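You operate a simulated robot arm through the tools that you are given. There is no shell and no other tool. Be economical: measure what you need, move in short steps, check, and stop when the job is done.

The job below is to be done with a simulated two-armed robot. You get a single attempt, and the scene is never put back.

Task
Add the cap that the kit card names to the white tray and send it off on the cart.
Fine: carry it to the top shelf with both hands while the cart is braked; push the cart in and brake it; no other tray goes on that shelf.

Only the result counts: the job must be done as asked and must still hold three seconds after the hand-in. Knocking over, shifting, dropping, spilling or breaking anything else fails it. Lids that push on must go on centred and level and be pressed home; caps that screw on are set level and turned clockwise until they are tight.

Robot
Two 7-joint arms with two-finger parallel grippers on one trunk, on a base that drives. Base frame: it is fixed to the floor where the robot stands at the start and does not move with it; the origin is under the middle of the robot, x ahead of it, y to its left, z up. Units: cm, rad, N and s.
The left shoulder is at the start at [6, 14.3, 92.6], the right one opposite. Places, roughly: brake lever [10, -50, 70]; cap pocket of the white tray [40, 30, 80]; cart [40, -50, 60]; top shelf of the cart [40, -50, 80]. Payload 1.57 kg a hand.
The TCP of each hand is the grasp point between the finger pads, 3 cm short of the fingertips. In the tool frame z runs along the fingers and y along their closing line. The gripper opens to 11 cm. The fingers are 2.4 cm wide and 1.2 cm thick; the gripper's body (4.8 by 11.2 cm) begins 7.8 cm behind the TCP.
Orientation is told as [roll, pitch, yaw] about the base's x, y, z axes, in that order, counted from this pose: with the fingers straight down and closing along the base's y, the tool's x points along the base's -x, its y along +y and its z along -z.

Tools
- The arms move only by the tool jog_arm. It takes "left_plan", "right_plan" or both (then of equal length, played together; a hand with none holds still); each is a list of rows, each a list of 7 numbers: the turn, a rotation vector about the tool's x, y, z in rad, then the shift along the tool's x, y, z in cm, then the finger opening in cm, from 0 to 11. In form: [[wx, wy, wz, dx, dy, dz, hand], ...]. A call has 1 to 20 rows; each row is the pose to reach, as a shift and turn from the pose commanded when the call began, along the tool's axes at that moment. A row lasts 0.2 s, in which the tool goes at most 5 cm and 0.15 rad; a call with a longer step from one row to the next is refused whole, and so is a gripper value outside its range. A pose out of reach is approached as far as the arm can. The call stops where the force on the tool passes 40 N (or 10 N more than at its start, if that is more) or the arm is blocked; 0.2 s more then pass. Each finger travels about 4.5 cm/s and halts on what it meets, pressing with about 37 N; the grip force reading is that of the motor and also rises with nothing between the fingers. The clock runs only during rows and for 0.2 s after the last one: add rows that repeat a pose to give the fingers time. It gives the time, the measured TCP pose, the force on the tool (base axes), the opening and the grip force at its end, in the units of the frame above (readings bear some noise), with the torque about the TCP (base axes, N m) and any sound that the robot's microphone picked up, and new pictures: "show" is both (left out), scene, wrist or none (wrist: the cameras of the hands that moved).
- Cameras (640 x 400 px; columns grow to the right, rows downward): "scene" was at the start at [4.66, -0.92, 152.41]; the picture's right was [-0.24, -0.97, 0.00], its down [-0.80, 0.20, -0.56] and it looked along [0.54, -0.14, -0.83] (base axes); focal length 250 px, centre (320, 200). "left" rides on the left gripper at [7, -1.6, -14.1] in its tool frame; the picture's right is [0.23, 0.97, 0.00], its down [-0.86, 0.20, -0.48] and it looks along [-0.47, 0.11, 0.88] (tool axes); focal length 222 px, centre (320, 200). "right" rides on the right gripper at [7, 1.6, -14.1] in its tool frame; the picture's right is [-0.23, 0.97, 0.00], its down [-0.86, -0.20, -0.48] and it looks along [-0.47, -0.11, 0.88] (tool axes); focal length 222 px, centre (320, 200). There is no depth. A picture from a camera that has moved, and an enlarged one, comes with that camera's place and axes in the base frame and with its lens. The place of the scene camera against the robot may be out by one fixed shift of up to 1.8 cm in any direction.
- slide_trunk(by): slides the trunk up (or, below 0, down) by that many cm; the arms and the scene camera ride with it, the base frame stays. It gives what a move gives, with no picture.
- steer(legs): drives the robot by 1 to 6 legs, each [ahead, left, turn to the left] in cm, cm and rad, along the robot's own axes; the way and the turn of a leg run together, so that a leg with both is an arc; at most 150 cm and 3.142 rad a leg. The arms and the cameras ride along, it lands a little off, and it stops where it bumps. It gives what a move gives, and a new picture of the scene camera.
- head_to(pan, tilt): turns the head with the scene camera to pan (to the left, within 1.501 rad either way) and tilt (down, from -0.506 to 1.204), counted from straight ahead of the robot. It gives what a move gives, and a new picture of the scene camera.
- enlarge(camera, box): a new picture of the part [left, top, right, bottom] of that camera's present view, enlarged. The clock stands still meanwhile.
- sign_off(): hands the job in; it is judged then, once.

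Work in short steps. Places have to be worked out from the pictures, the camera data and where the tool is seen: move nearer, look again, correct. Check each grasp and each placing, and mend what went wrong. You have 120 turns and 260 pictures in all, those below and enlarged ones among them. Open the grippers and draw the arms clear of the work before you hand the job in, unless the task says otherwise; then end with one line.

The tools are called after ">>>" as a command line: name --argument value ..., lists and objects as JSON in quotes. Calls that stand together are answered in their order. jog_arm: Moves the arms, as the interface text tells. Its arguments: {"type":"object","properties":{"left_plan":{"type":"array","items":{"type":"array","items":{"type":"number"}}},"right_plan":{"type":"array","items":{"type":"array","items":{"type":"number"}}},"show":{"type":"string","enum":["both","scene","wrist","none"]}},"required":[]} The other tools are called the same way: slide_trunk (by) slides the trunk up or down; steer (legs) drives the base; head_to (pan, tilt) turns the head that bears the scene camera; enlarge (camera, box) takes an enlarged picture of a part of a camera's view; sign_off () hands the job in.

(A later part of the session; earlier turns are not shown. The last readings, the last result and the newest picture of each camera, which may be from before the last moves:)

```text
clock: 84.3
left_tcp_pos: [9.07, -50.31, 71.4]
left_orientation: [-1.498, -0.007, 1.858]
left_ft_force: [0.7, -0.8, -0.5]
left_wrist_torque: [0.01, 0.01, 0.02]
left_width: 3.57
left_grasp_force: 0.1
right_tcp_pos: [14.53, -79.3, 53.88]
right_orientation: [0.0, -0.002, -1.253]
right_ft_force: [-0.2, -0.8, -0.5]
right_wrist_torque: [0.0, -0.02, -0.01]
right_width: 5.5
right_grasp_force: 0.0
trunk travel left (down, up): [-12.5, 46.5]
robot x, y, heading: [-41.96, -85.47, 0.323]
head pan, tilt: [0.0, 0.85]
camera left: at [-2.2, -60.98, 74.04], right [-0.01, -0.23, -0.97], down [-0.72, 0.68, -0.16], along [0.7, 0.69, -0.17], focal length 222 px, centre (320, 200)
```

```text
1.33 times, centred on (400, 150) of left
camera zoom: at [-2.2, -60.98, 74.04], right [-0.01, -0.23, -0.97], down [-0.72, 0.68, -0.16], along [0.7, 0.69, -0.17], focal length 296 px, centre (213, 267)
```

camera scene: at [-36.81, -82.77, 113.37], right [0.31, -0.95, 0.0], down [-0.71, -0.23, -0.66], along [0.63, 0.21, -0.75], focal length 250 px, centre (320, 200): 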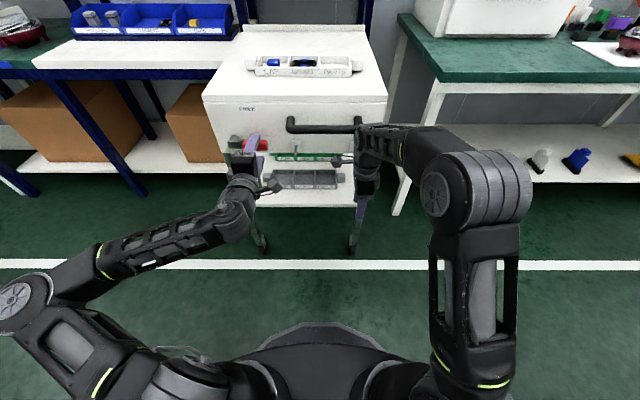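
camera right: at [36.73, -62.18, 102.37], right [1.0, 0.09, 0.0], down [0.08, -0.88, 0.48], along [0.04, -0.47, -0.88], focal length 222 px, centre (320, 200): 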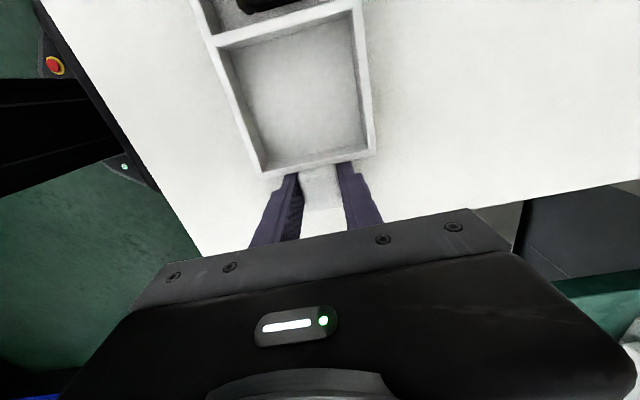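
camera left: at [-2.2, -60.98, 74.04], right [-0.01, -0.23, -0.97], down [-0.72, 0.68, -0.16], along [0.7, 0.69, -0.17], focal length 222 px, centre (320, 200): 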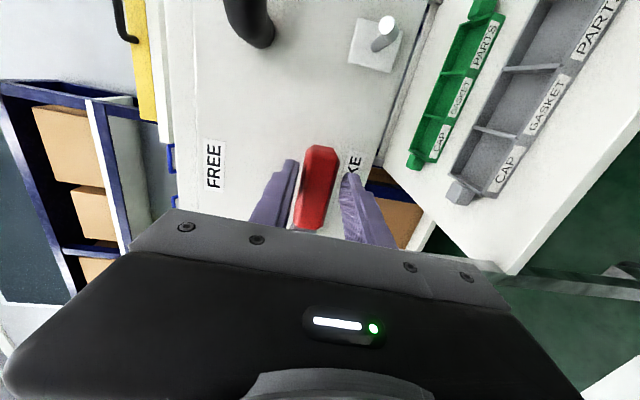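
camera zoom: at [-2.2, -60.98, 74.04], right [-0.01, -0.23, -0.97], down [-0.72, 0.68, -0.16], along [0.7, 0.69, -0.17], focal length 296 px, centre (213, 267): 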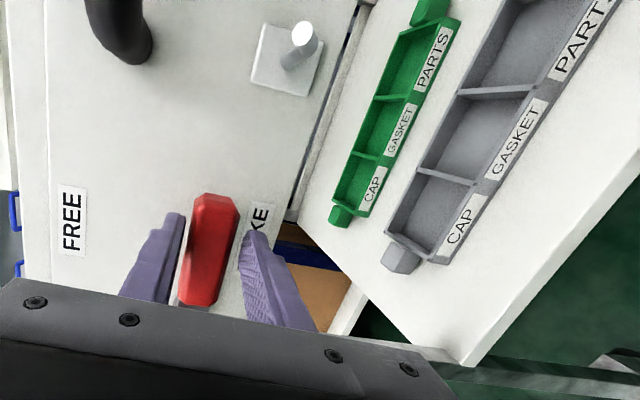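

The knob is caged. I'll swing it up along the arc around the pivot, first to 0.6 rad, rolling the hand with it.

>>> jog_arm --left_plan '[[0, 0, 0, 0, 0, 0, 3.0], [0, 0, -0.1, -0.03, -0.63, 0, 3.0], [0, 0, -0.2, -0.13, -1.25, 0, 3.0], [0, 0, -0.3, -0.28, -1.86, 0, 3.0], [0, 0, -0.4, -0.5, -2.45, 0, 3.0], [0, 0, -0.5, -0.77, -3.02, 0, 3.0], [0, 0, -0.6, -1.1, -3.56, 0, 3.0], [0, 0, -0.6, -1.1, -3.56, 0, 3.0]]' --show "wrist"

>>> enlarge --camera "scene" --box '[200, 80, 440, 230]'

```text
clock: 86.1
left_tcp_pos: [9.67, -44.87, 80.96]
left_orientation: [-1.464, 0.564, 1.901]
left_ft_force: [-1.2, -1.3, 4.8]
left_wrist_torque: [0.13, -0.04, -0.05]
left_width: 3.28
left_grasp_force: 1.7
left hand out of reach, approached as far as the arm can: row 5, 6, 7, 8
right_tcp_pos: [14.64, -79.24, 54.07]
right_orientation: [0.003, 0.002, -1.254]
right_ft_force: [0.2, 0.1, -0.2]
right_wrist_torque: [0.05, 0.03, -0.02]
right_width: 5.51
right_grasp_force: 0.0
trunk travel left (down, up): [-12.5, 46.5]
robot x, y, heading: [-42.13, -85.11, 0.315]
head pan, tilt: [0.0, 0.85]
camera left: at [-2.07, -53.23, 87.31], right [0.13, -0.71, -0.7], down [-0.68, 0.45, -0.58], along [0.72, 0.55, -0.42], focal length 222 px, centre (320, 200)
```

left: 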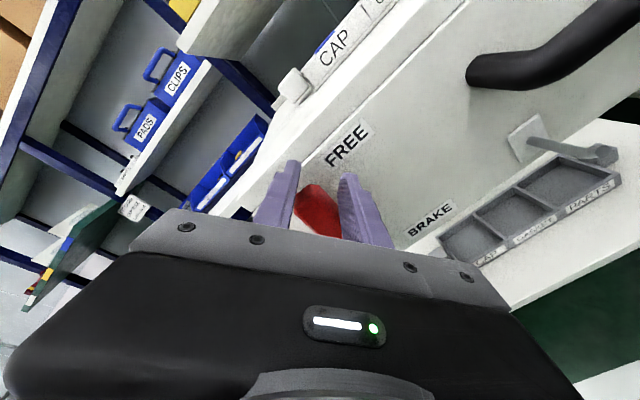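

```text
2.67 times, centred on (320, 155) of scene
camera zoom: at [-36.83, -82.79, 113.39], right [0.31, -0.95, 0.0], down [-0.71, -0.23, -0.66], along [0.63, 0.21, -0.75], focal length 667 px, centre (320, 320)
```

zoom: 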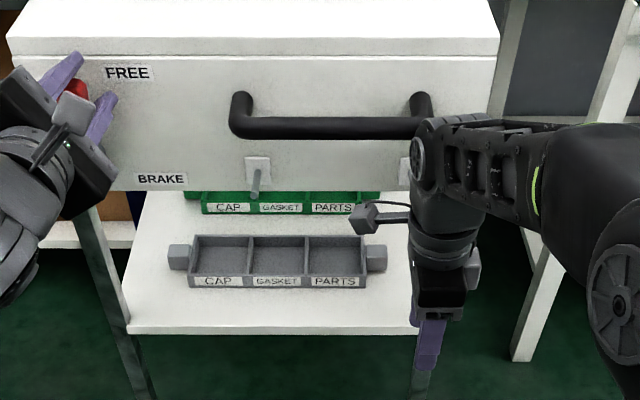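

The hand went up about 9.6 cm and the lever looks swung up near FREE. I'll open and back off to check the lever.

>>> jog_arm --left_plan '[[0, 0, 0, 0, 0, 0, 5], [0, 0, 0, 0, 0, 0, 5], [0, 0, 0, 0, 0, 0, 5]]' --show "none"

>>> steer --legs '[[-9, 0, 0]]'

>>> enlarge --camera "scene" --box '[200, 60, 440, 210]'

>>> enlarge --camera "left" --box '[160, 0, 640, 300]'

```text
clock: 86.9
left_tcp_pos: [9.65, -44.72, 80.73]
left_orientation: [-1.459, 0.564, 1.902]
left_ft_force: [-0.3, 0.4, -0.4]
left_wrist_torque: [0.04, 0.0, 0.0]
left_width: 5.03
left_grasp_force: 0.0
right_tcp_pos: [14.74, -79.29, 54.03]
right_orientation: [0.0, 0.001, -1.252]
right_ft_force: [-0.7, 0.5, -0.9]
right_wrist_torque: [0.02, -0.01, 0.0]
right_width: 5.49
right_grasp_force: 0.1
trunk travel left (down, up): [-12.5, 46.5]
robot x, y, heading: [-41.9, -85.31, 0.316]
head pan, tilt: [0.0, 0.85]
```

```text
clock: 88.0
left_tcp_pos: [1.14, -47.51, 80.75]
left_orientation: [-1.461, 0.564, 1.903]
left_ft_force: [0.3, -0.4, -0.9]
left_wrist_torque: [0.03, -0.01, 0.02]
left_width: 5.02
left_grasp_force: 0.0
right_tcp_pos: [5.95, -82.13, 54.03]
right_orientation: [0.0, 0.001, -1.254]
right_ft_force: [-0.5, -0.6, 0.2]
right_wrist_torque: [0.03, -0.03, 0.02]
right_width: 5.5
right_grasp_force: 0.1
trunk travel left (down, up): [-12.5, 46.5]
robot x, y, heading: [-50.79, -88.42, 0.319]
head pan, tilt: [0.0, 0.85]
camera scene: at [-45.35, -85.57, 113.37], right [0.31, -0.95, 0.0], down [-0.71, -0.23, -0.66], along [0.63, 0.21, -0.75], focal length 250 px, centre (320, 200)
```

scene: 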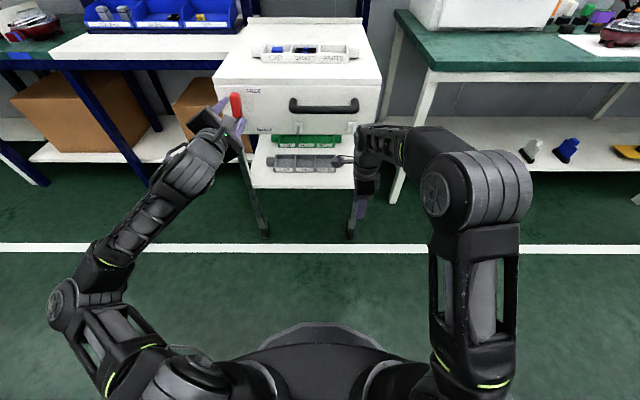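

```text
2.67 times, centred on (320, 135) of scene
camera zoom: at [-45.35, -85.57, 113.37], right [0.31, -0.95, 0.0], down [-0.71, -0.23, -0.66], along [0.63, 0.21, -0.75], focal length 667 px, centre (320, 373)
```

zoom: 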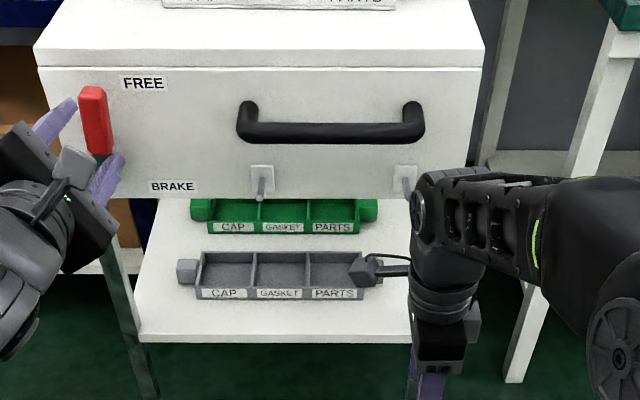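

```text
1.33 times, centred on (400, 150) of left
camera zoom: at [-10.57, -56.02, 87.16], right [0.13, -0.71, -0.7], down [-0.68, 0.45, -0.58], along [0.72, 0.55, -0.42], focal length 296 px, centre (213, 267)
```

zoom: 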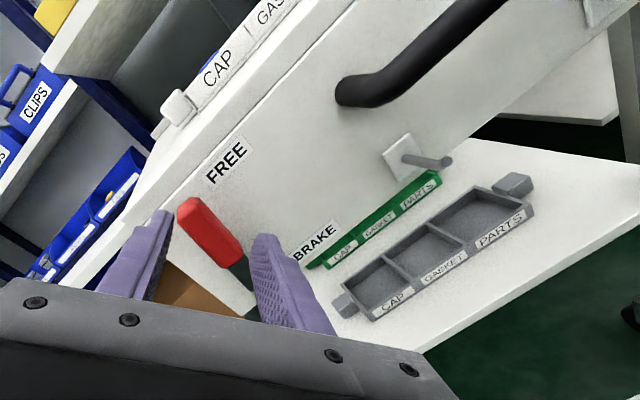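

The lever now stands upright at FREE, and stays. Next: raise the trunk 40 cm and return the left hand to pointing down, to take the handle with both hands.

>>> slide_trunk --by 40

>>> jog_arm --left_plan '[[0, 0, 0.14, 0, 0, 0, 5], [0, 0, 0.28, 0, 0, 0, 5], [0, 0, 0.42, 0, 0, 0, 5], [0, 0, 0.565, 0, 0, 0, 5]]' --show "none"

>>> jog_arm --left_plan '[[-0.14, 0, 0, 0, 0, 0, 5], [-0.28, 0, 0, 0, 0, 0, 5], [-0.42, 0, 0, 0, 0, 0, 5], [-0.56, 0, 0, 0, 0, 0, 5], [-0.7, 0, 0, 0, 0, 0, 5], [-0.84, 0, 0, 0, 0, 0, 5], [-0.98, 0, 0, 0, 0, 0, 5], [-1.12, 0, 0, 0, 0, 0, 5], [-1.26, 0, 0, 0, 0, 0, 5], [-1.4, 0, 0, 0, 0, 0, 5], [-1.47, 0, 0, 0, 0, 0, 5], [-1.47, 0, 0, 0, 0, 0, 5]]' --show "scene"

```text
clock: 91.9
left_tcp_pos: [1.03, -47.51, 120.7]
left_orientation: [-1.46, 0.563, 1.903]
left_ft_force: [0.5, 0.2, -0.3]
left_wrist_torque: [-0.01, -0.01, -0.04]
left_width: 5.02
left_grasp_force: 0.1
right_tcp_pos: [5.97, -81.99, 94.02]
right_orientation: [0.001, 0.002, -1.254]
right_ft_force: [0.0, 0.2, -0.4]
right_wrist_torque: [-0.03, 0.03, -0.01]
right_width: 5.51
right_grasp_force: 0.0
trunk travel left (down, up): [-52.5, 6.5]
robot x, y, heading: [-50.55, -87.98, 0.318]
head pan, tilt: [0.0, 0.85]
```

```text
clock: 92.9
left_tcp_pos: [1.11, -47.57, 120.71]
left_orientation: [-1.477, -0.002, 1.843]
left_ft_force: [0.5, -0.6, 0.1]
left_wrist_torque: [0.0, 0.01, 0.01]
left_width: 5.0
left_grasp_force: 0.1
right_tcp_pos: [5.96, -82.11, 93.99]
right_orientation: [-0.001, 0.0, -1.253]
right_ft_force: [0.5, 0.2, 0.5]
right_wrist_torque: [0.0, 0.02, -0.02]
right_width: 5.51
right_grasp_force: 0.0
trunk travel left (down, up): [-52.5, 6.5]
robot x, y, heading: [-50.43, -88.32, 0.319]
head pan, tilt: [0.0, 0.85]
```

```text
clock: 95.5
left_tcp_pos: [-13.6, -48.75, 109.93]
left_orientation: [-0.057, 0.012, 1.845]
left_ft_force: [-0.3, -0.1, -0.5]
left_wrist_torque: [0.01, 0.01, -0.01]
left_width: 5.01
left_grasp_force: 0.1
left hand out of reach, approached as far as the arm can: row 6, 7, 8, 9, 10, 11, 12
right_tcp_pos: [5.97, -82.03, 94.01]
right_orientation: [-0.001, 0.0, -1.253]
right_ft_force: [-0.1, 0.9, 0.0]
right_wrist_torque: [-0.01, -0.03, -0.03]
right_width: 5.48
right_grasp_force: 0.1
trunk travel left (down, up): [-52.5, 6.5]
robot x, y, heading: [-51.26, -87.79, 0.317]
head pan, tilt: [0.0, 0.85]
camera scene: at [-45.35, -85.57, 153.37], right [0.31, -0.95, 0.0], down [-0.71, -0.23, -0.66], along [0.63, 0.21, -0.75], focal length 250 px, centre (320, 200)
```

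scene: 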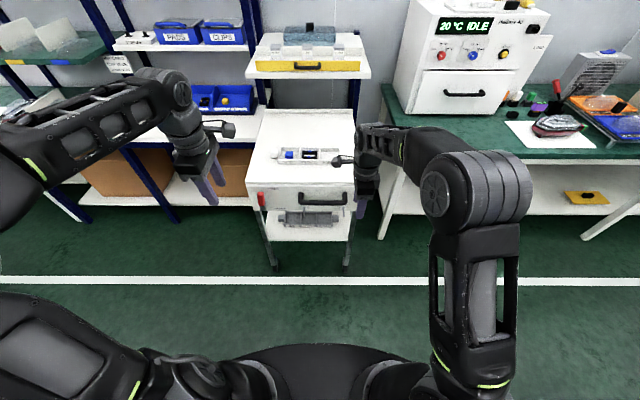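

Now I'll drive 18 cm ahead so the handle is within easy reach, then bring both hands over the handle bar (e2 ≈ -60..-77).

>>> steer --legs '[[18, 0, 0]]'

>>> jog_arm --left_plan '[[0.03, 0, -0.02, 4, 0, 0, 5], [0.05, 0, -0.04, 8, 0, 0, 5], [0.05, 0, -0.04, 12, 0, 2, 5], [0.05, 0, -0.04, 16, 0, 5, 5], [0.05, 0, -0.04, 19, 0, 8, 5], [0.05, 0, -0.04, 21, 0, 12, 5], [0.05, 0, -0.04, 21, 0, 12, 5]]' --right_plan '[[0, 0, 0, 1, -2, 0, 5], [0, 0, 0, 2, -4, 0, 5], [0, 0, 0, 3, -6, 0, 5], [0, 0, 0, 4, -8, 0, 5], [0, 0, 0, 5, -8, 0, 5], [0, 0, 0, 5.5, -8, 0, 5], [0, 0, 0, 5.5, -8, 0, 5]]'

```text
clock: 97.0
left_tcp_pos: [3.77, -42.78, 109.9]
left_orientation: [-0.057, 0.013, 1.845]
left_ft_force: [1.5, -0.2, 0.4]
left_wrist_torque: [0.02, 0.05, -0.02]
left_width: 5.0
left_grasp_force: 0.1
right_tcp_pos: [23.53, -76.11, 93.91]
right_orientation: [0.001, 0.0, -1.249]
right_ft_force: [0.2, 0.5, -0.2]
right_wrist_torque: [-0.01, 0.02, -0.01]
right_width: 5.5
right_grasp_force: 0.1
trunk travel left (down, up): [-52.5, 6.5]
robot x, y, heading: [-33.43, -82.44, 0.321]
head pan, tilt: [0.0, 0.85]
camera scene: at [-27.83, -79.76, 153.36], right [0.32, -0.95, 0.0], down [-0.71, -0.24, -0.66], along [0.63, 0.21, -0.75], focal length 250 px, centre (320, 200)
```

scene: 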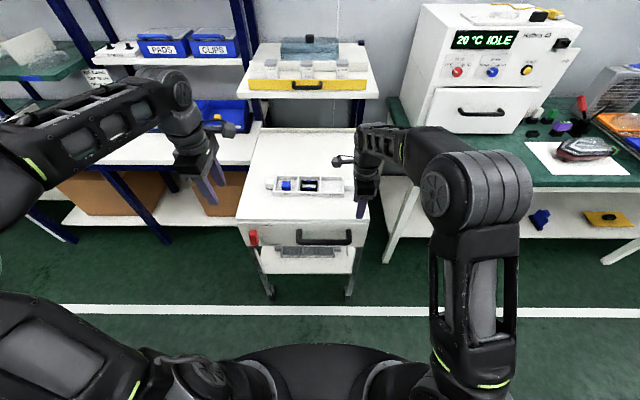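

```text
clock: 98.6
left_tcp_pos: [3.7, -57.28, 99.31]
left_orientation: [-0.11, 0.019, 1.885]
left_ft_force: [-0.2, -0.1, 0.0]
left_wrist_torque: [-0.02, 0.03, 0.0]
left_width: 5.01
left_grasp_force: 0.0
left hand out of reach, approached as far as the arm can: row 3, 4, 5, 6, 7
right_tcp_pos: [14.13, -73.42, 93.98]
right_orientation: [0.0, -0.001, -1.25]
right_ft_force: [-0.6, 1.0, -0.1]
right_wrist_torque: [0.01, 0.04, -0.02]
right_width: 5.01
right_grasp_force: 0.1
trunk travel left (down, up): [-52.5, 6.5]
robot x, y, heading: [-33.28, -82.23, 0.329]
head pan, tilt: [0.0, 0.85]
camera scene: at [-27.96, -79.78, 153.37], right [0.32, -0.95, 0.0], down [-0.71, -0.24, -0.66], along [0.63, 0.21, -0.75], focal length 250 px, centre (320, 200)
camera right: at [13.46, -66.18, 108.12], right [1.0, 0.09, 0.0], down [0.08, -0.87, 0.48], along [0.04, -0.48, -0.88], focal length 222 px, centre (320, 200)
camera left: at [5.9, -63.7, 113.59], right [-0.85, -0.52, -0.1], down [-0.51, 0.74, 0.44], along [-0.15, 0.42, -0.89], focal length 222 px, centre (320, 200)
```

scene: 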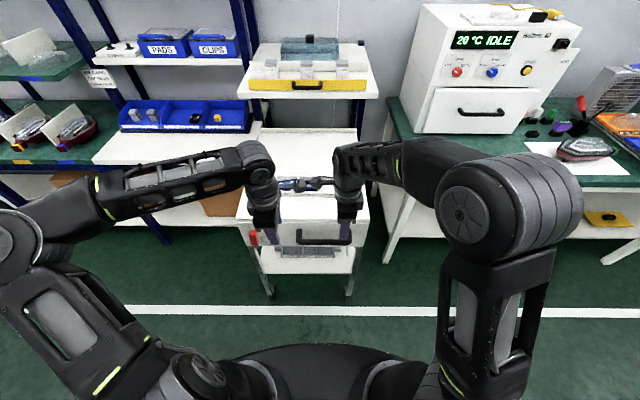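
right: 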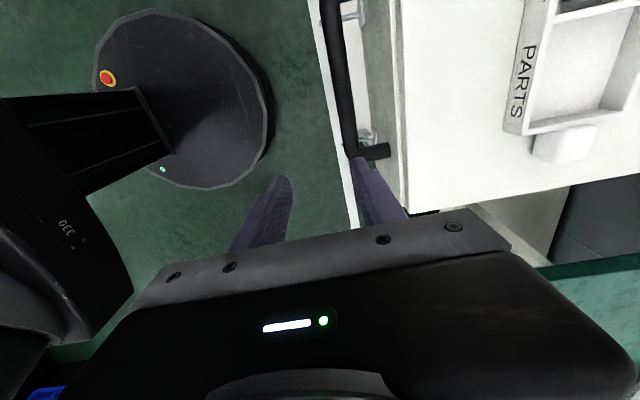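
left: 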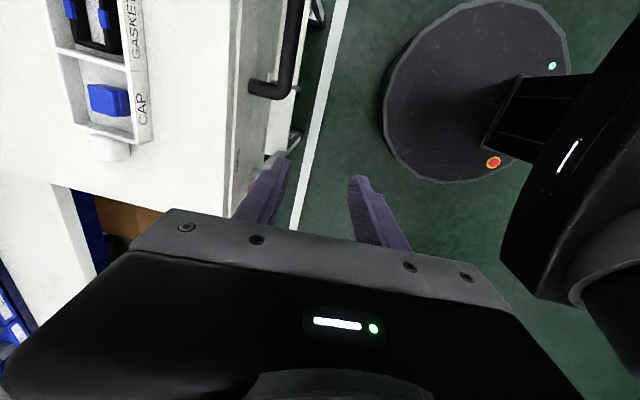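

The right camera puts the bar at e1≈-5.3, z≈78, ending at e2≈-77. The bar's left end (e2≈-62) lies on the cart's midline, so the right hand alone can push there. I'll move the left hand away and the right hand above that spot.

>>> jog_arm --left_plan '[[0, 0, 0, -4, 0, -1, 5], [0, 0, 0, -8, 0, -2, 5], [0, 0, 0, -12, 0, -3, 5], [0, 0, 0, -16, 0, -4, 5], [0, 0, 0, -20, 0, -5, 5], [0, 0, 0, -24, 0, -5, 5], [0, 0, 0, -24, 0, -5, 5]]' --right_plan '[[0, 0, 0, 0, 0, 0, 4], [0, 0, 0, 0, 1, 0, 4], [0, 0, 0, 2, 2, 0, 4], [0, 0, 0, 5, 3, 0, 4], [0, 0, 0, 8, 3.7, 0, 4], [0, 0, 0, 11, 3.7, 2, 4], [0, 0, 0, 11, 3.7, 4, 4]]'

```text
clock: 100.2
left_tcp_pos: [-4.34, -34.58, 104.42]
left_orientation: [-0.107, 0.016, 1.885]
left_ft_force: [0.6, 0.4, -0.3]
left_wrist_torque: [-0.02, -0.01, 0.01]
left_width: 5.01
left_grasp_force: 0.0
right_tcp_pos: [14.19, -61.85, 90.07]
right_orientation: [-0.001, -0.001, -1.251]
right_ft_force: [1.3, 0.1, -0.3]
right_wrist_torque: [0.01, -0.01, 0.03]
right_width: 4.0
right_grasp_force: 0.1
trunk travel left (down, up): [-52.5, 6.5]
robot x, y, heading: [-33.11, -82.03, 0.322]
head pan, tilt: [0.0, 0.85]
camera scene: at [-27.96, -79.85, 153.37], right [0.32, -0.95, 0.0], down [-0.71, -0.24, -0.66], along [0.63, 0.21, -0.75], focal length 250 px, centre (320, 200)
camera right: at [13.52, -54.53, 104.18], right [1.0, 0.09, 0.0], down [0.08, -0.87, 0.48], along [0.04, -0.48, -0.88], focal length 222 px, centre (320, 200)
camera left: at [-2.01, -40.97, 118.64], right [-0.85, -0.52, -0.1], down [-0.5, 0.74, 0.44], along [-0.15, 0.43, -0.89], focal length 222 px, centre (320, 200)
```

scene: 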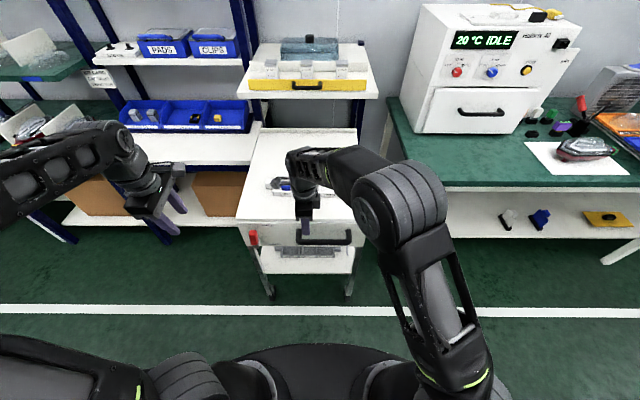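
right: 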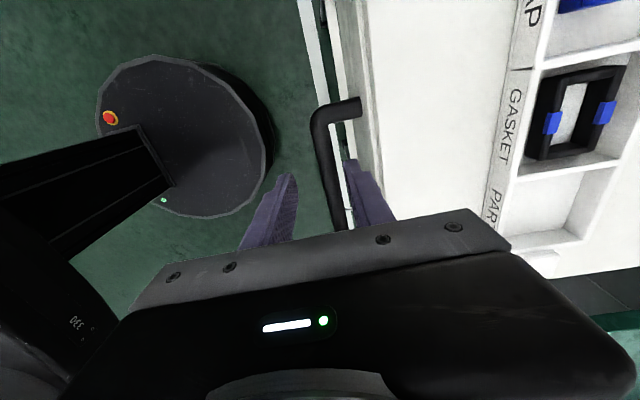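
left: 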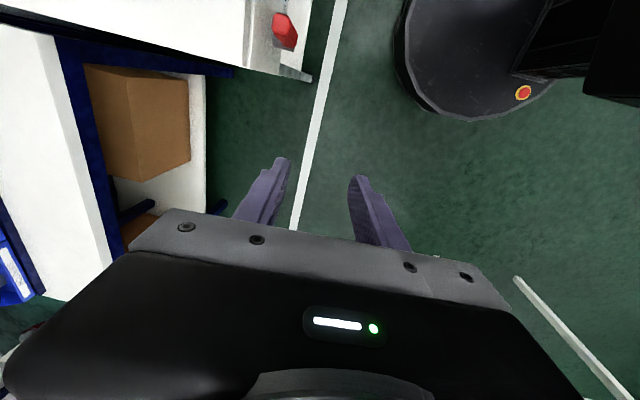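

The bar is at e1≈-4.9, spanning e2 -59 to -77; my TCP is at e2 -63. I'll shift 0.5 cm, descend around the bar and close.

>>> jog_arm --right_plan '[[0, 0, 0, 0, 0.5, 2, 4.4], [0, 0, 0, 0, 0.5, 5, 4.4], [0, 0, 0, 0, 0.5, 8, 4.4], [0, 0, 0, 0, 0.5, 10, 4.4], [0, 0, 0, 0, 0.5, 12, 4.4], [0, 0, 0, 0, 0.5, 12, 3], [0, 0, 0, 0, 0.5, 12, 1], [0, 0, 0, 0, 0.5, 12, 1], [0, 0, 0, 0, 0.5, 12, 1]]' --show "wrist"

>>> enlarge --camera "scene" --box '[220, 180, 380, 280]'

```text
clock: 102.2
left_tcp_pos: [-4.19, -34.52, 104.33]
left_orientation: [-0.11, 0.015, 1.887]
left_ft_force: [0.6, -0.2, 0.6]
left_wrist_torque: [0.04, -0.02, -0.02]
left_width: 5.0
left_grasp_force: 0.0
right_tcp_pos: [14.52, -61.8, 78.1]
right_orientation: [0.001, 0.001, -1.253]
right_ft_force: [4.6, 2.4, -1.4]
right_wrist_torque: [0.28, -0.04, -0.84]
right_width: 2.17
right_grasp_force: 34.4
trunk travel left (down, up): [-52.5, 6.5]
robot x, y, heading: [-33.57, -82.16, 0.318]
head pan, tilt: [0.0, 0.85]
camera right: at [13.8, -54.51, 92.15], right [1.0, 0.09, 0.0], down [0.08, -0.87, 0.48], along [0.04, -0.48, -0.88], focal length 222 px, centre (320, 200)
```

right: 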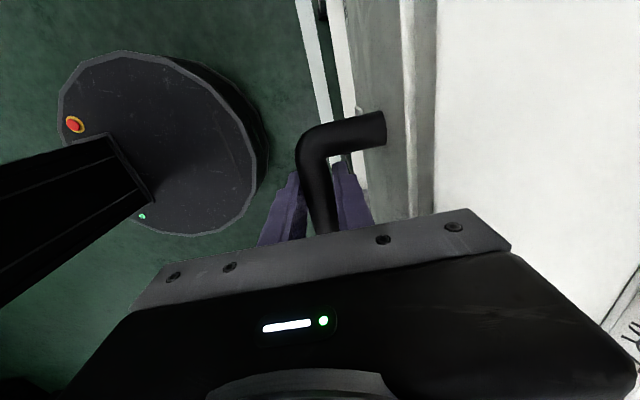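

```text
4.00 times, centred on (300, 230) of scene
camera zoom: at [-27.91, -79.77, 153.37], right [0.32, -0.95, 0.0], down [-0.71, -0.24, -0.66], along [0.63, 0.21, -0.75], focal length 1001 px, centre (400, 80)
```

zoom: 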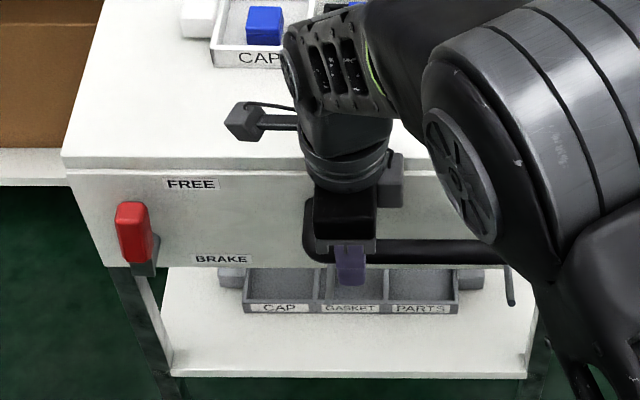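

The handle is gripped (2.2 cm bar). With the brake free, I'll push by driving ahead 6 cm first and check.

>>> steer --legs '[[6, 0, 0]]'

```text
clock: 103.2
left_tcp_pos: [1.43, -32.72, 104.39]
left_orientation: [-0.11, 0.017, 1.886]
left_ft_force: [-0.3, 0.2, -0.8]
left_wrist_torque: [-0.02, -0.01, -0.01]
left_width: 5.03
left_grasp_force: 0.0
right_tcp_pos: [19.93, -59.97, 78.01]
right_orientation: [-0.004, -0.001, -1.249]
right_ft_force: [-2.4, -2.5, 4.2]
right_wrist_torque: [-0.81, 0.13, -0.89]
right_width: 2.21
right_grasp_force: 34.9
trunk travel left (down, up): [-52.5, 6.5]
robot x, y, heading: [-27.79, -80.28, 0.321]
head pan, tilt: [0.0, 0.85]
camera scene: at [-22.32, -77.94, 153.39], right [0.32, -0.95, 0.0], down [-0.71, -0.24, -0.66], along [0.63, 0.21, -0.75], focal length 250 px, centre (320, 200)
```

scene: 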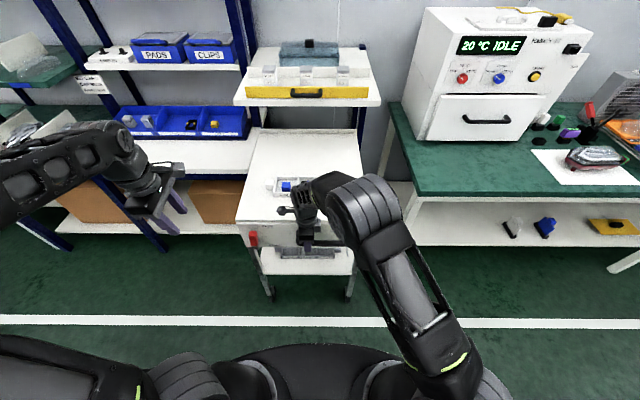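

The cart rolls easily. Pushing 10 cm more.

>>> steer --legs '[[10, 0, 0]]'

>>> enlarge --camera "scene" --box '[200, 60, 440, 210]'

```text
clock: 104.3
left_tcp_pos: [10.73, -29.53, 104.41]
left_orientation: [-0.108, 0.017, 1.887]
left_ft_force: [-0.7, -0.4, -0.1]
left_wrist_torque: [-0.03, -0.03, -0.03]
left_width: 5.01
left_grasp_force: 0.0
right_tcp_pos: [29.36, -56.92, 77.98]
right_orientation: [-0.005, -0.003, -1.25]
right_ft_force: [-3.4, -7.1, 5.9]
right_wrist_torque: [0.38, 0.17, -0.92]
right_width: 2.19
right_grasp_force: 34.5
trunk travel left (down, up): [-52.5, 6.5]
robot x, y, heading: [-18.06, -76.84, 0.326]
head pan, tilt: [0.0, 0.85]
camera scene: at [-12.82, -74.86, 153.39], right [0.32, -0.95, 0.0], down [-0.71, -0.24, -0.66], along [0.63, 0.21, -0.75], focal length 250 px, centre (320, 200)
```

scene: 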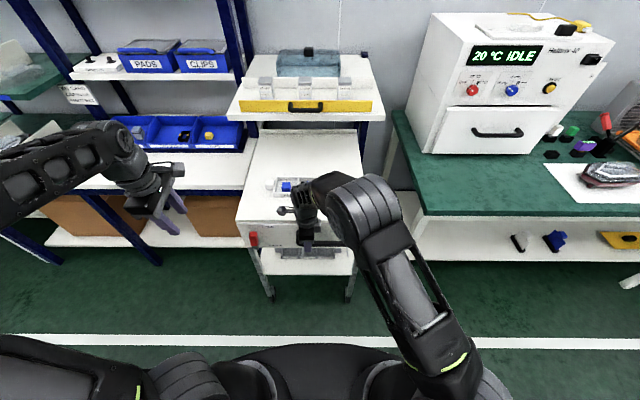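

```text
2.67 times, centred on (320, 135) of scene
camera zoom: at [-12.82, -74.86, 153.39], right [0.32, -0.95, 0.0], down [-0.71, -0.24, -0.66], along [0.63, 0.21, -0.75], focal length 667 px, centre (320, 373)
```

zoom: 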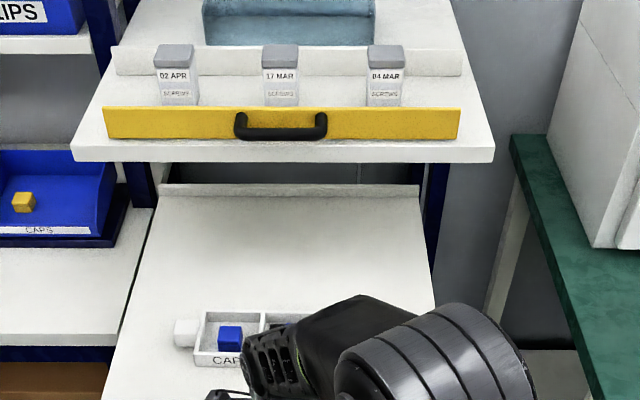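

Cart is sliding square under the jar shelf. Pushing 8 more.

>>> steer --legs '[[8, 0, 0]]'

>>> enlarge --camera "scene" --box '[200, 80, 440, 230]'

```text
clock: 105.4
left_tcp_pos: [18.33, -27.11, 104.35]
left_orientation: [-0.109, 0.017, 1.885]
left_ft_force: [0.1, -0.2, -0.5]
left_wrist_torque: [0.03, 0.04, -0.04]
left_width: 5.0
left_grasp_force: 0.1
right_tcp_pos: [36.78, -54.54, 78.0]
right_orientation: [-0.009, -0.004, -1.249]
right_ft_force: [-2.1, -6.4, 10.2]
right_wrist_torque: [-0.31, 0.25, -0.93]
right_width: 2.18
right_grasp_force: 34.7
trunk travel left (down, up): [-52.5, 6.5]
robot x, y, heading: [-10.89, -74.67, 0.321]
head pan, tilt: [0.0, 0.85]
camera scene: at [-5.4, -72.38, 153.39], right [0.32, -0.95, 0.0], down [-0.71, -0.24, -0.66], along [0.63, 0.21, -0.75], focal length 250 px, centre (320, 200)
```

scene: 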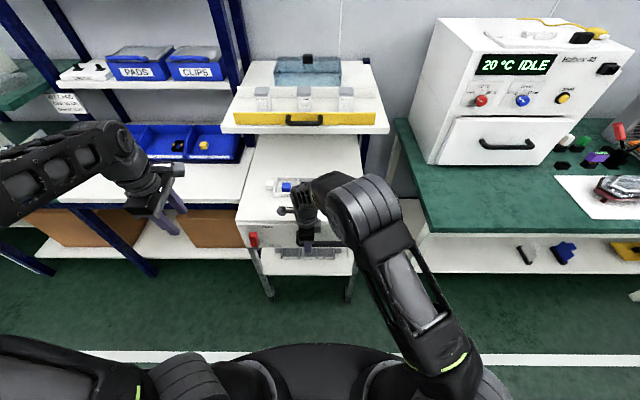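

```text
2.67 times, centred on (320, 155) of scene
camera zoom: at [-5.4, -72.38, 153.39], right [0.32, -0.95, 0.0], down [-0.71, -0.24, -0.66], along [0.63, 0.21, -0.75], focal length 667 px, centre (320, 320)
```

zoom: 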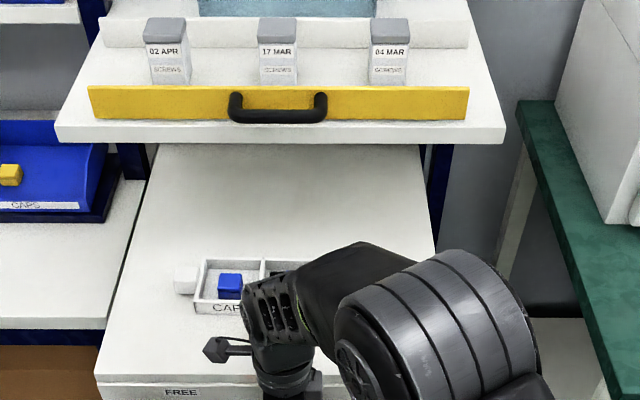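

Still free. Pushing 6 more.

>>> steer --legs '[[6, 0, 0]]'

>>> enlarge --camera "scene" --box '[200, 100, 440, 250]'

```text
clock: 106.3
left_tcp_pos: [24.0, -25.19, 104.51]
left_orientation: [-0.107, 0.014, 1.884]
left_ft_force: [1.3, -0.9, -0.9]
left_wrist_torque: [-0.01, -0.02, 0.02]
left_width: 5.01
left_grasp_force: 0.1
right_tcp_pos: [42.3, -52.56, 77.96]
right_orientation: [-0.012, -0.005, -1.252]
right_ft_force: [-1.5, -4.5, 9.9]
right_wrist_torque: [-0.78, 0.1, -0.85]
right_width: 2.2
right_grasp_force: 34.9
trunk travel left (down, up): [-52.5, 6.5]
robot x, y, heading: [-4.8, -72.76, 0.322]
head pan, tilt: [0.0, 0.85]
camera scene: at [0.31, -70.45, 153.39], right [0.31, -0.95, 0.0], down [-0.71, -0.24, -0.66], along [0.63, 0.21, -0.75], focal length 250 px, centre (320, 200)
```

scene: 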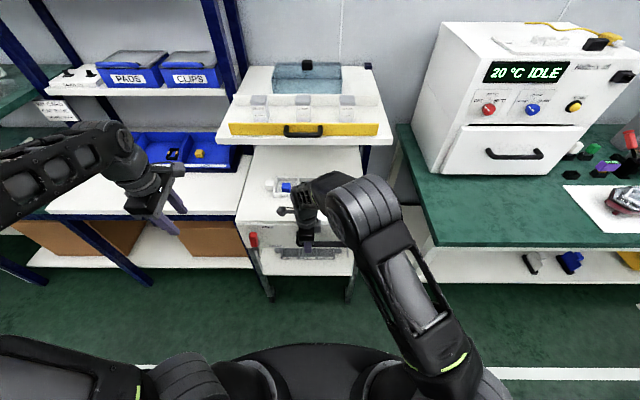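

```text
2.67 times, centred on (320, 175) of scene
camera zoom: at [0.31, -70.45, 153.39], right [0.31, -0.95, 0.0], down [-0.71, -0.24, -0.66], along [0.63, 0.21, -0.75], focal length 667 px, centre (320, 267)
```

zoom: 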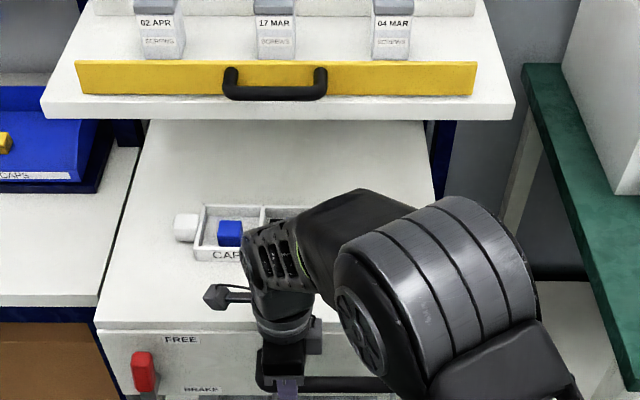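

Cart front is nearly level with the bench front. I'll push in 4 cm steps and watch for the stop.

>>> steer --legs '[[4, 0, 0]]'

>>> steer --legs '[[4, 0, 0]]'

>>> enlarge --camera "scene" --box '[200, 120, 440, 270]'

```text
clock: 107.2
left_tcp_pos: [27.83, -24.12, 104.3]
left_orientation: [-0.11, 0.016, 1.885]
left_ft_force: [-0.5, 0.6, 0.7]
left_wrist_torque: [-0.01, 0.03, 0.0]
left_width: 5.01
left_grasp_force: 0.0
right_tcp_pos: [45.77, -51.55, 77.88]
right_orientation: [-0.017, -0.007, -1.25]
right_ft_force: [-4.2, -2.5, 10.4]
right_wrist_torque: [-0.75, 0.14, -0.87]
right_width: 2.2
right_grasp_force: 35.3
trunk travel left (down, up): [-52.5, 6.5]
robot x, y, heading: [-1.57, -71.76, 0.321]
head pan, tilt: [0.0, 0.85]
camera scene: at [3.93, -69.24, 153.39], right [0.31, -0.95, 0.0], down [-0.71, -0.24, -0.66], along [0.63, 0.21, -0.75], focal length 250 px, centre (320, 200)
```

scene: 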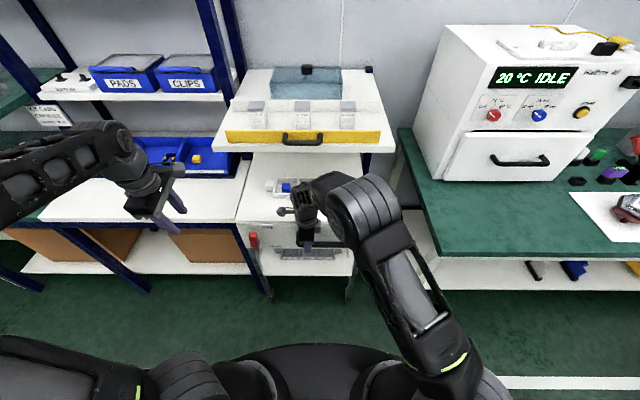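

```text
clock: 108.1
left_tcp_pos: [31.44, -22.76, 104.49]
left_orientation: [-0.108, 0.016, 1.884]
left_ft_force: [0.8, 0.2, 0.4]
left_wrist_torque: [0.0, 0.02, -0.03]
left_width: 5.0
left_grasp_force: 0.0
right_tcp_pos: [49.54, -50.27, 78.02]
right_orientation: [-0.019, -0.007, -1.25]
right_ft_force: [-3.3, -3.0, 8.9]
right_wrist_torque: [-0.79, 0.17, -0.89]
right_width: 2.19
right_grasp_force: 35.3
trunk travel left (down, up): [-52.5, 6.5]
robot x, y, heading: [2.58, -70.63, 0.325]
head pan, tilt: [0.0, 0.85]
camera scene: at [7.7, -68.02, 153.39], right [0.31, -0.95, 0.0], down [-0.71, -0.24, -0.66], along [0.63, 0.21, -0.75], focal length 250 px, centre (320, 200)
```

scene: 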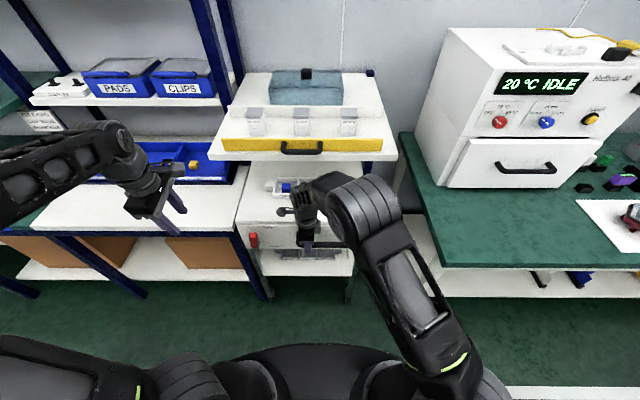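

```text
2.67 times, centred on (320, 195) of scene
camera zoom: at [7.7, -68.02, 153.39], right [0.31, -0.95, 0.0], down [-0.71, -0.24, -0.66], along [0.63, 0.21, -0.75], focal length 667 px, centre (320, 213)
```

zoom: 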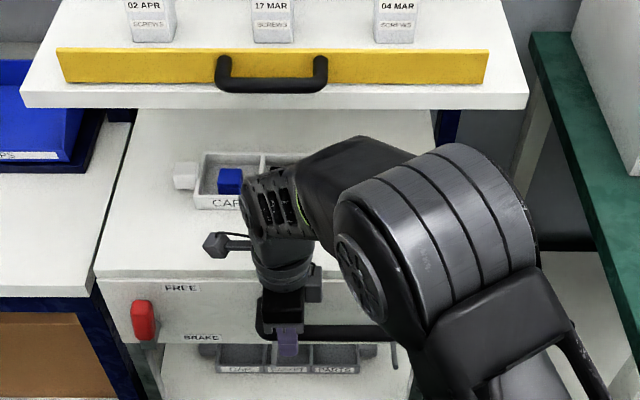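

No stop yet; the wall behind is perhaps 6–9 cm further, and my wrist still has ~12 cm to the jar shelf. Pushing on in small steps.

>>> steer --legs '[[3, 0, 0]]'

>>> enlarge --camera "scene" --box '[200, 120, 440, 270]'

```text
clock: 109.0
left_tcp_pos: [33.8, -22.08, 104.25]
left_orientation: [-0.107, 0.016, 1.887]
left_ft_force: [0.2, 0.4, -0.1]
left_wrist_torque: [-0.02, 0.01, 0.0]
left_width: 5.01
left_grasp_force: 0.1
right_tcp_pos: [50.94, -49.96, 77.93]
right_orientation: [-0.042, -0.012, -1.253]
right_ft_force: [-2.8, -0.3, 5.0]
right_wrist_torque: [0.1, 0.16, -0.78]
right_width: 2.16
right_grasp_force: 34.4
trunk travel left (down, up): [-52.5, 6.5]
robot x, y, heading: [4.5, -69.15, 0.319]
head pan, tilt: [0.0, 0.85]
stopped in leg 1: the force on the tool passed its limit (the readings are from after the stop); the commanded pose is now the measured one
camera scene: at [10.0, -67.23, 153.36], right [0.31, -0.95, 0.0], down [-0.71, -0.24, -0.66], along [0.63, 0.21, -0.75], focal length 250 px, centre (320, 200)
```

scene: 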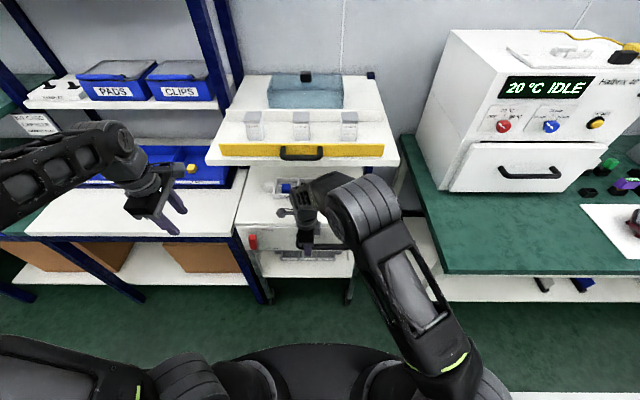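

```text
2.67 times, centred on (320, 195) of scene
camera zoom: at [10.0, -67.23, 153.36], right [0.31, -0.95, 0.0], down [-0.71, -0.24, -0.66], along [0.63, 0.21, -0.75], focal length 667 px, centre (320, 213)
```

zoom: 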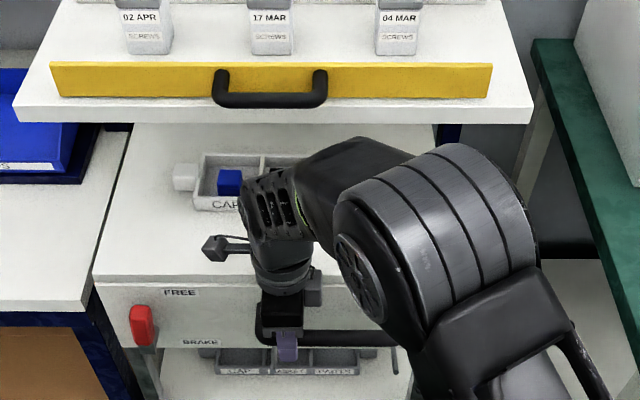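

The force limit tripped: the cart met its stop, front flush with the benches (moved ~38 cm). Now I'll release the handle, raise the right hand and move it clear to the right.

>>> jog_arm --right_plan '[[0, 0, 0, 0, 0, 0, 4], [0, 0, 0, 0, 0, 0, 4.6], [0, 0, 0, 0, 0, 0, 4.6], [0, 0, 0, 0, 0, -3, 4.6], [0, 0, 0, 0, 0, -7, 4.6], [0, 0, 0, 0, 0, -11, 4.6], [0, 0, 0, 0, -1, -15, 4.6], [0, 0, 0, -3, -4, -18, 4.6], [0, 0, 0, -6, -7, -20, 4.6], [0, 0, 0, -9, -10, -20, 4.6], [0, 0, 0, -13, -12, -20, 4.6], [0, 0, 0, -17, -12, -20, 4.6], [0, 0, 0, -17, -12, -20, 4.6]]' --show "scene"

>>> enlarge --camera "scene" --box '[200, 150, 440, 300]'

```text
refused: row 8 steps farther than a row can; nothing moved
```

```text
2.67 times, centred on (320, 225) of scene
camera zoom: at [10.0, -67.23, 153.36], right [0.31, -0.95, 0.0], down [-0.71, -0.24, -0.66], along [0.63, 0.21, -0.75], focal length 667 px, centre (320, 133)
```

zoom: 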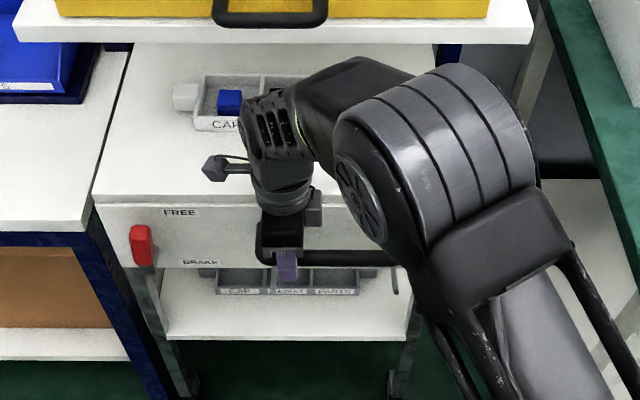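

One step was too long; I'll resend with shorter steps.

>>> jog_arm --right_plan '[[0, 0, 0, 0, 0, 0, 4], [0, 0, 0, 0, 0, 0, 4.6], [0, 0, 0, 0, 0, 0, 4.6], [0, 0, 0, 0, 0, -3, 4.6], [0, 0, 0, 0, 0, -7, 4.6], [0, 0, 0, 0, 0, -11, 4.6], [0, 0, 0, 0, -1, -15, 4.6], [0, 0, 0, -2, -3, -18, 4.6], [0, 0, 0, -4, -6, -20, 4.6], [0, 0, 0, -7, -9, -20, 4.6], [0, 0, 0, -10, -12, -20, 4.6], [0, 0, 0, -14, -12, -20, 4.6], [0, 0, 0, -17, -12, -20, 4.6], [0, 0, 0, -17, -12, -20, 4.6]]' --show "scene"

>>> enlarge --camera "scene" --box '[200, 150, 440, 300]'

```text
clock: 112.0
left_tcp_pos: [33.88, -22.04, 104.3]
left_orientation: [-0.105, 0.018, 1.884]
left_ft_force: [-0.6, 0.5, 0.8]
left_wrist_torque: [0.01, 0.0, 0.0]
left_width: 5.02
left_grasp_force: 0.1
right_tcp_pos: [45.9, -69.33, 98.23]
right_orientation: [-0.042, -0.012, -1.252]
right_ft_force: [-0.2, 0.0, 0.7]
right_wrist_torque: [0.0, 0.02, -0.01]
right_width: 4.6
right_grasp_force: 0.0
trunk travel left (down, up): [-52.5, 6.5]
robot x, y, heading: [4.86, -69.44, 0.316]
head pan, tilt: [0.0, 0.85]
camera scene: at [10.07, -67.18, 153.37], right [0.31, -0.95, 0.0], down [-0.71, -0.24, -0.66], along [0.63, 0.21, -0.75], focal length 250 px, centre (320, 200)
```

scene: 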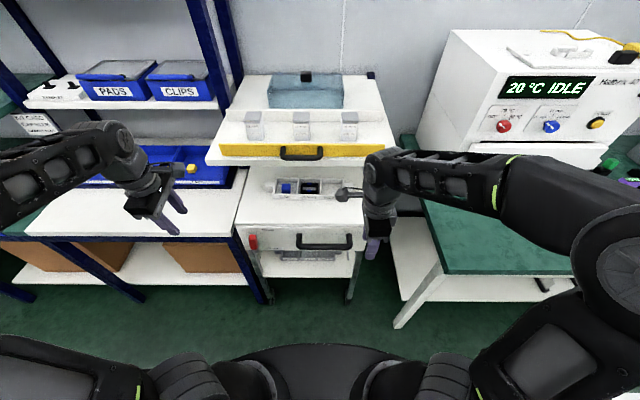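

```text
2.67 times, centred on (320, 225) of scene
camera zoom: at [10.07, -67.18, 153.37], right [0.31, -0.95, 0.0], down [-0.71, -0.24, -0.66], along [0.63, 0.21, -0.75], focal length 667 px, centre (320, 133)
```

zoom: 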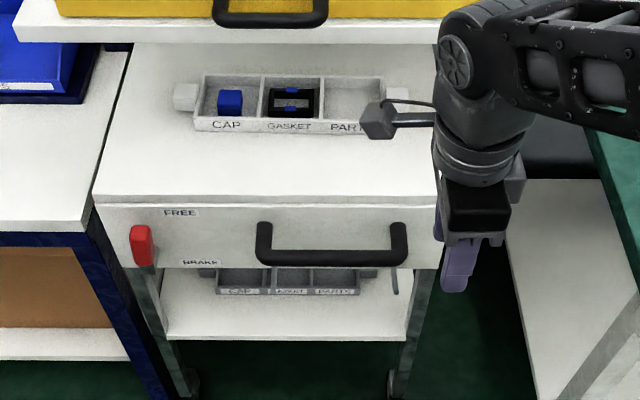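

Tray, cap and gasket are intact; the cart is in. Now the brake: I'll turn the left hand back to yaw 0.31, fingers closed, and bring it in front of the lever.

>>> jog_arm --left_plan '[[-0.105, 0, 0, 0, 0, 0, 3], [-0.105, 0, 0, 0, 0, 0, 1]]' --show "none"

>>> jog_arm --left_plan '[[0, 0, 0.14, 1, 0, 0, 0], [0, 0, 0.28, 2, 0, 0, 0], [0, 0, 0.42, 3, 0, 0, 0], [0, 0, 0.56, 4, 0, 0, 0], [0, 0, 0.7, 5, 0, 1, 0], [0, 0, 0.84, 6, 0, 2, 0], [0, 0, 0.98, 7, -0.5, 3, 0], [0, 0, 1.12, 8, -1, 4, 0], [0, 0, 1.26, 9, -1.5, 4, 0], [0, 0, 1.4, 9, -2, 4, 0], [0, 0, 1.54, 9, -2.6, 4, 0], [0, 0, 1.573, 9, -2.6, 4, 0], [0, 0, 1.573, 9, -2.6, 4, 0]]'

```text
clock: 112.6
left_tcp_pos: [33.81, -22.08, 104.32]
left_orientation: [-0.002, 0.018, 1.884]
left_ft_force: [-0.5, -0.3, -0.4]
left_wrist_torque: [-0.02, -0.04, -0.03]
left_width: 1.0
left_grasp_force: 0.1
right_tcp_pos: [45.82, -69.16, 98.27]
right_orientation: [-0.044, -0.013, -1.251]
right_ft_force: [1.2, 0.5, -0.1]
right_wrist_torque: [-0.01, -0.02, 0.0]
right_width: 4.61
right_grasp_force: 0.1
trunk travel left (down, up): [-52.5, 6.5]
robot x, y, heading: [4.72, -69.36, 0.321]
head pan, tilt: [0.0, 0.85]
```

```text
clock: 115.4
left_tcp_pos: [39.19, -29.79, 100.45]
left_orientation: [-0.016, -0.003, 0.31]
left_ft_force: [0.7, 1.1, -0.1]
left_wrist_torque: [0.01, 0.01, -0.01]
left_width: 0.0
left_grasp_force: 22.0
right_tcp_pos: [45.77, -69.2, 98.41]
right_orientation: [-0.043, -0.012, -1.252]
right_ft_force: [0.3, -0.1, -0.2]
right_wrist_torque: [-0.02, 0.0, 0.0]
right_width: 4.58
right_grasp_force: 0.0
trunk travel left (down, up): [-52.5, 6.5]
robot x, y, heading: [4.64, -69.81, 0.319]
head pan, tilt: [0.0, 0.85]
camera scene: at [10.07, -67.21, 153.37], right [0.31, -0.95, 0.0], down [-0.71, -0.24, -0.66], along [0.63, 0.21, -0.75], focal length 250 px, centre (320, 200)
camera left: at [32.91, -33.26, 114.51], right [-0.51, 0.86, -0.02], down [0.75, 0.46, 0.48], along [0.42, 0.23, -0.88], focal length 222 px, centre (320, 200)
```

scene: 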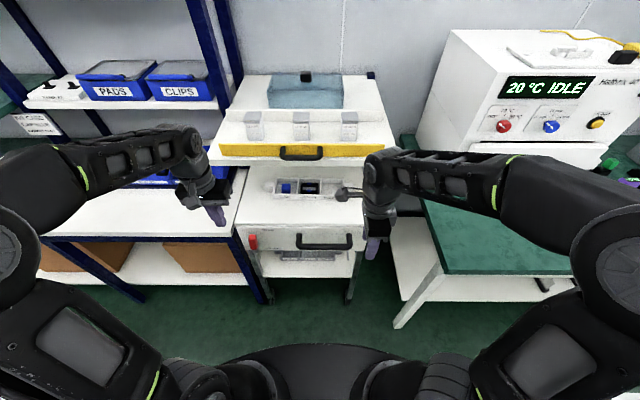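
left: 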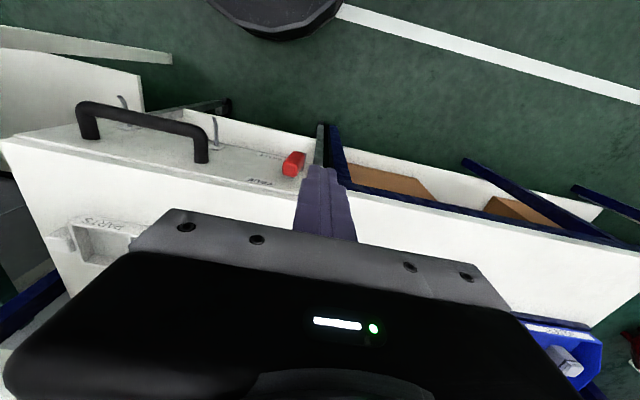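

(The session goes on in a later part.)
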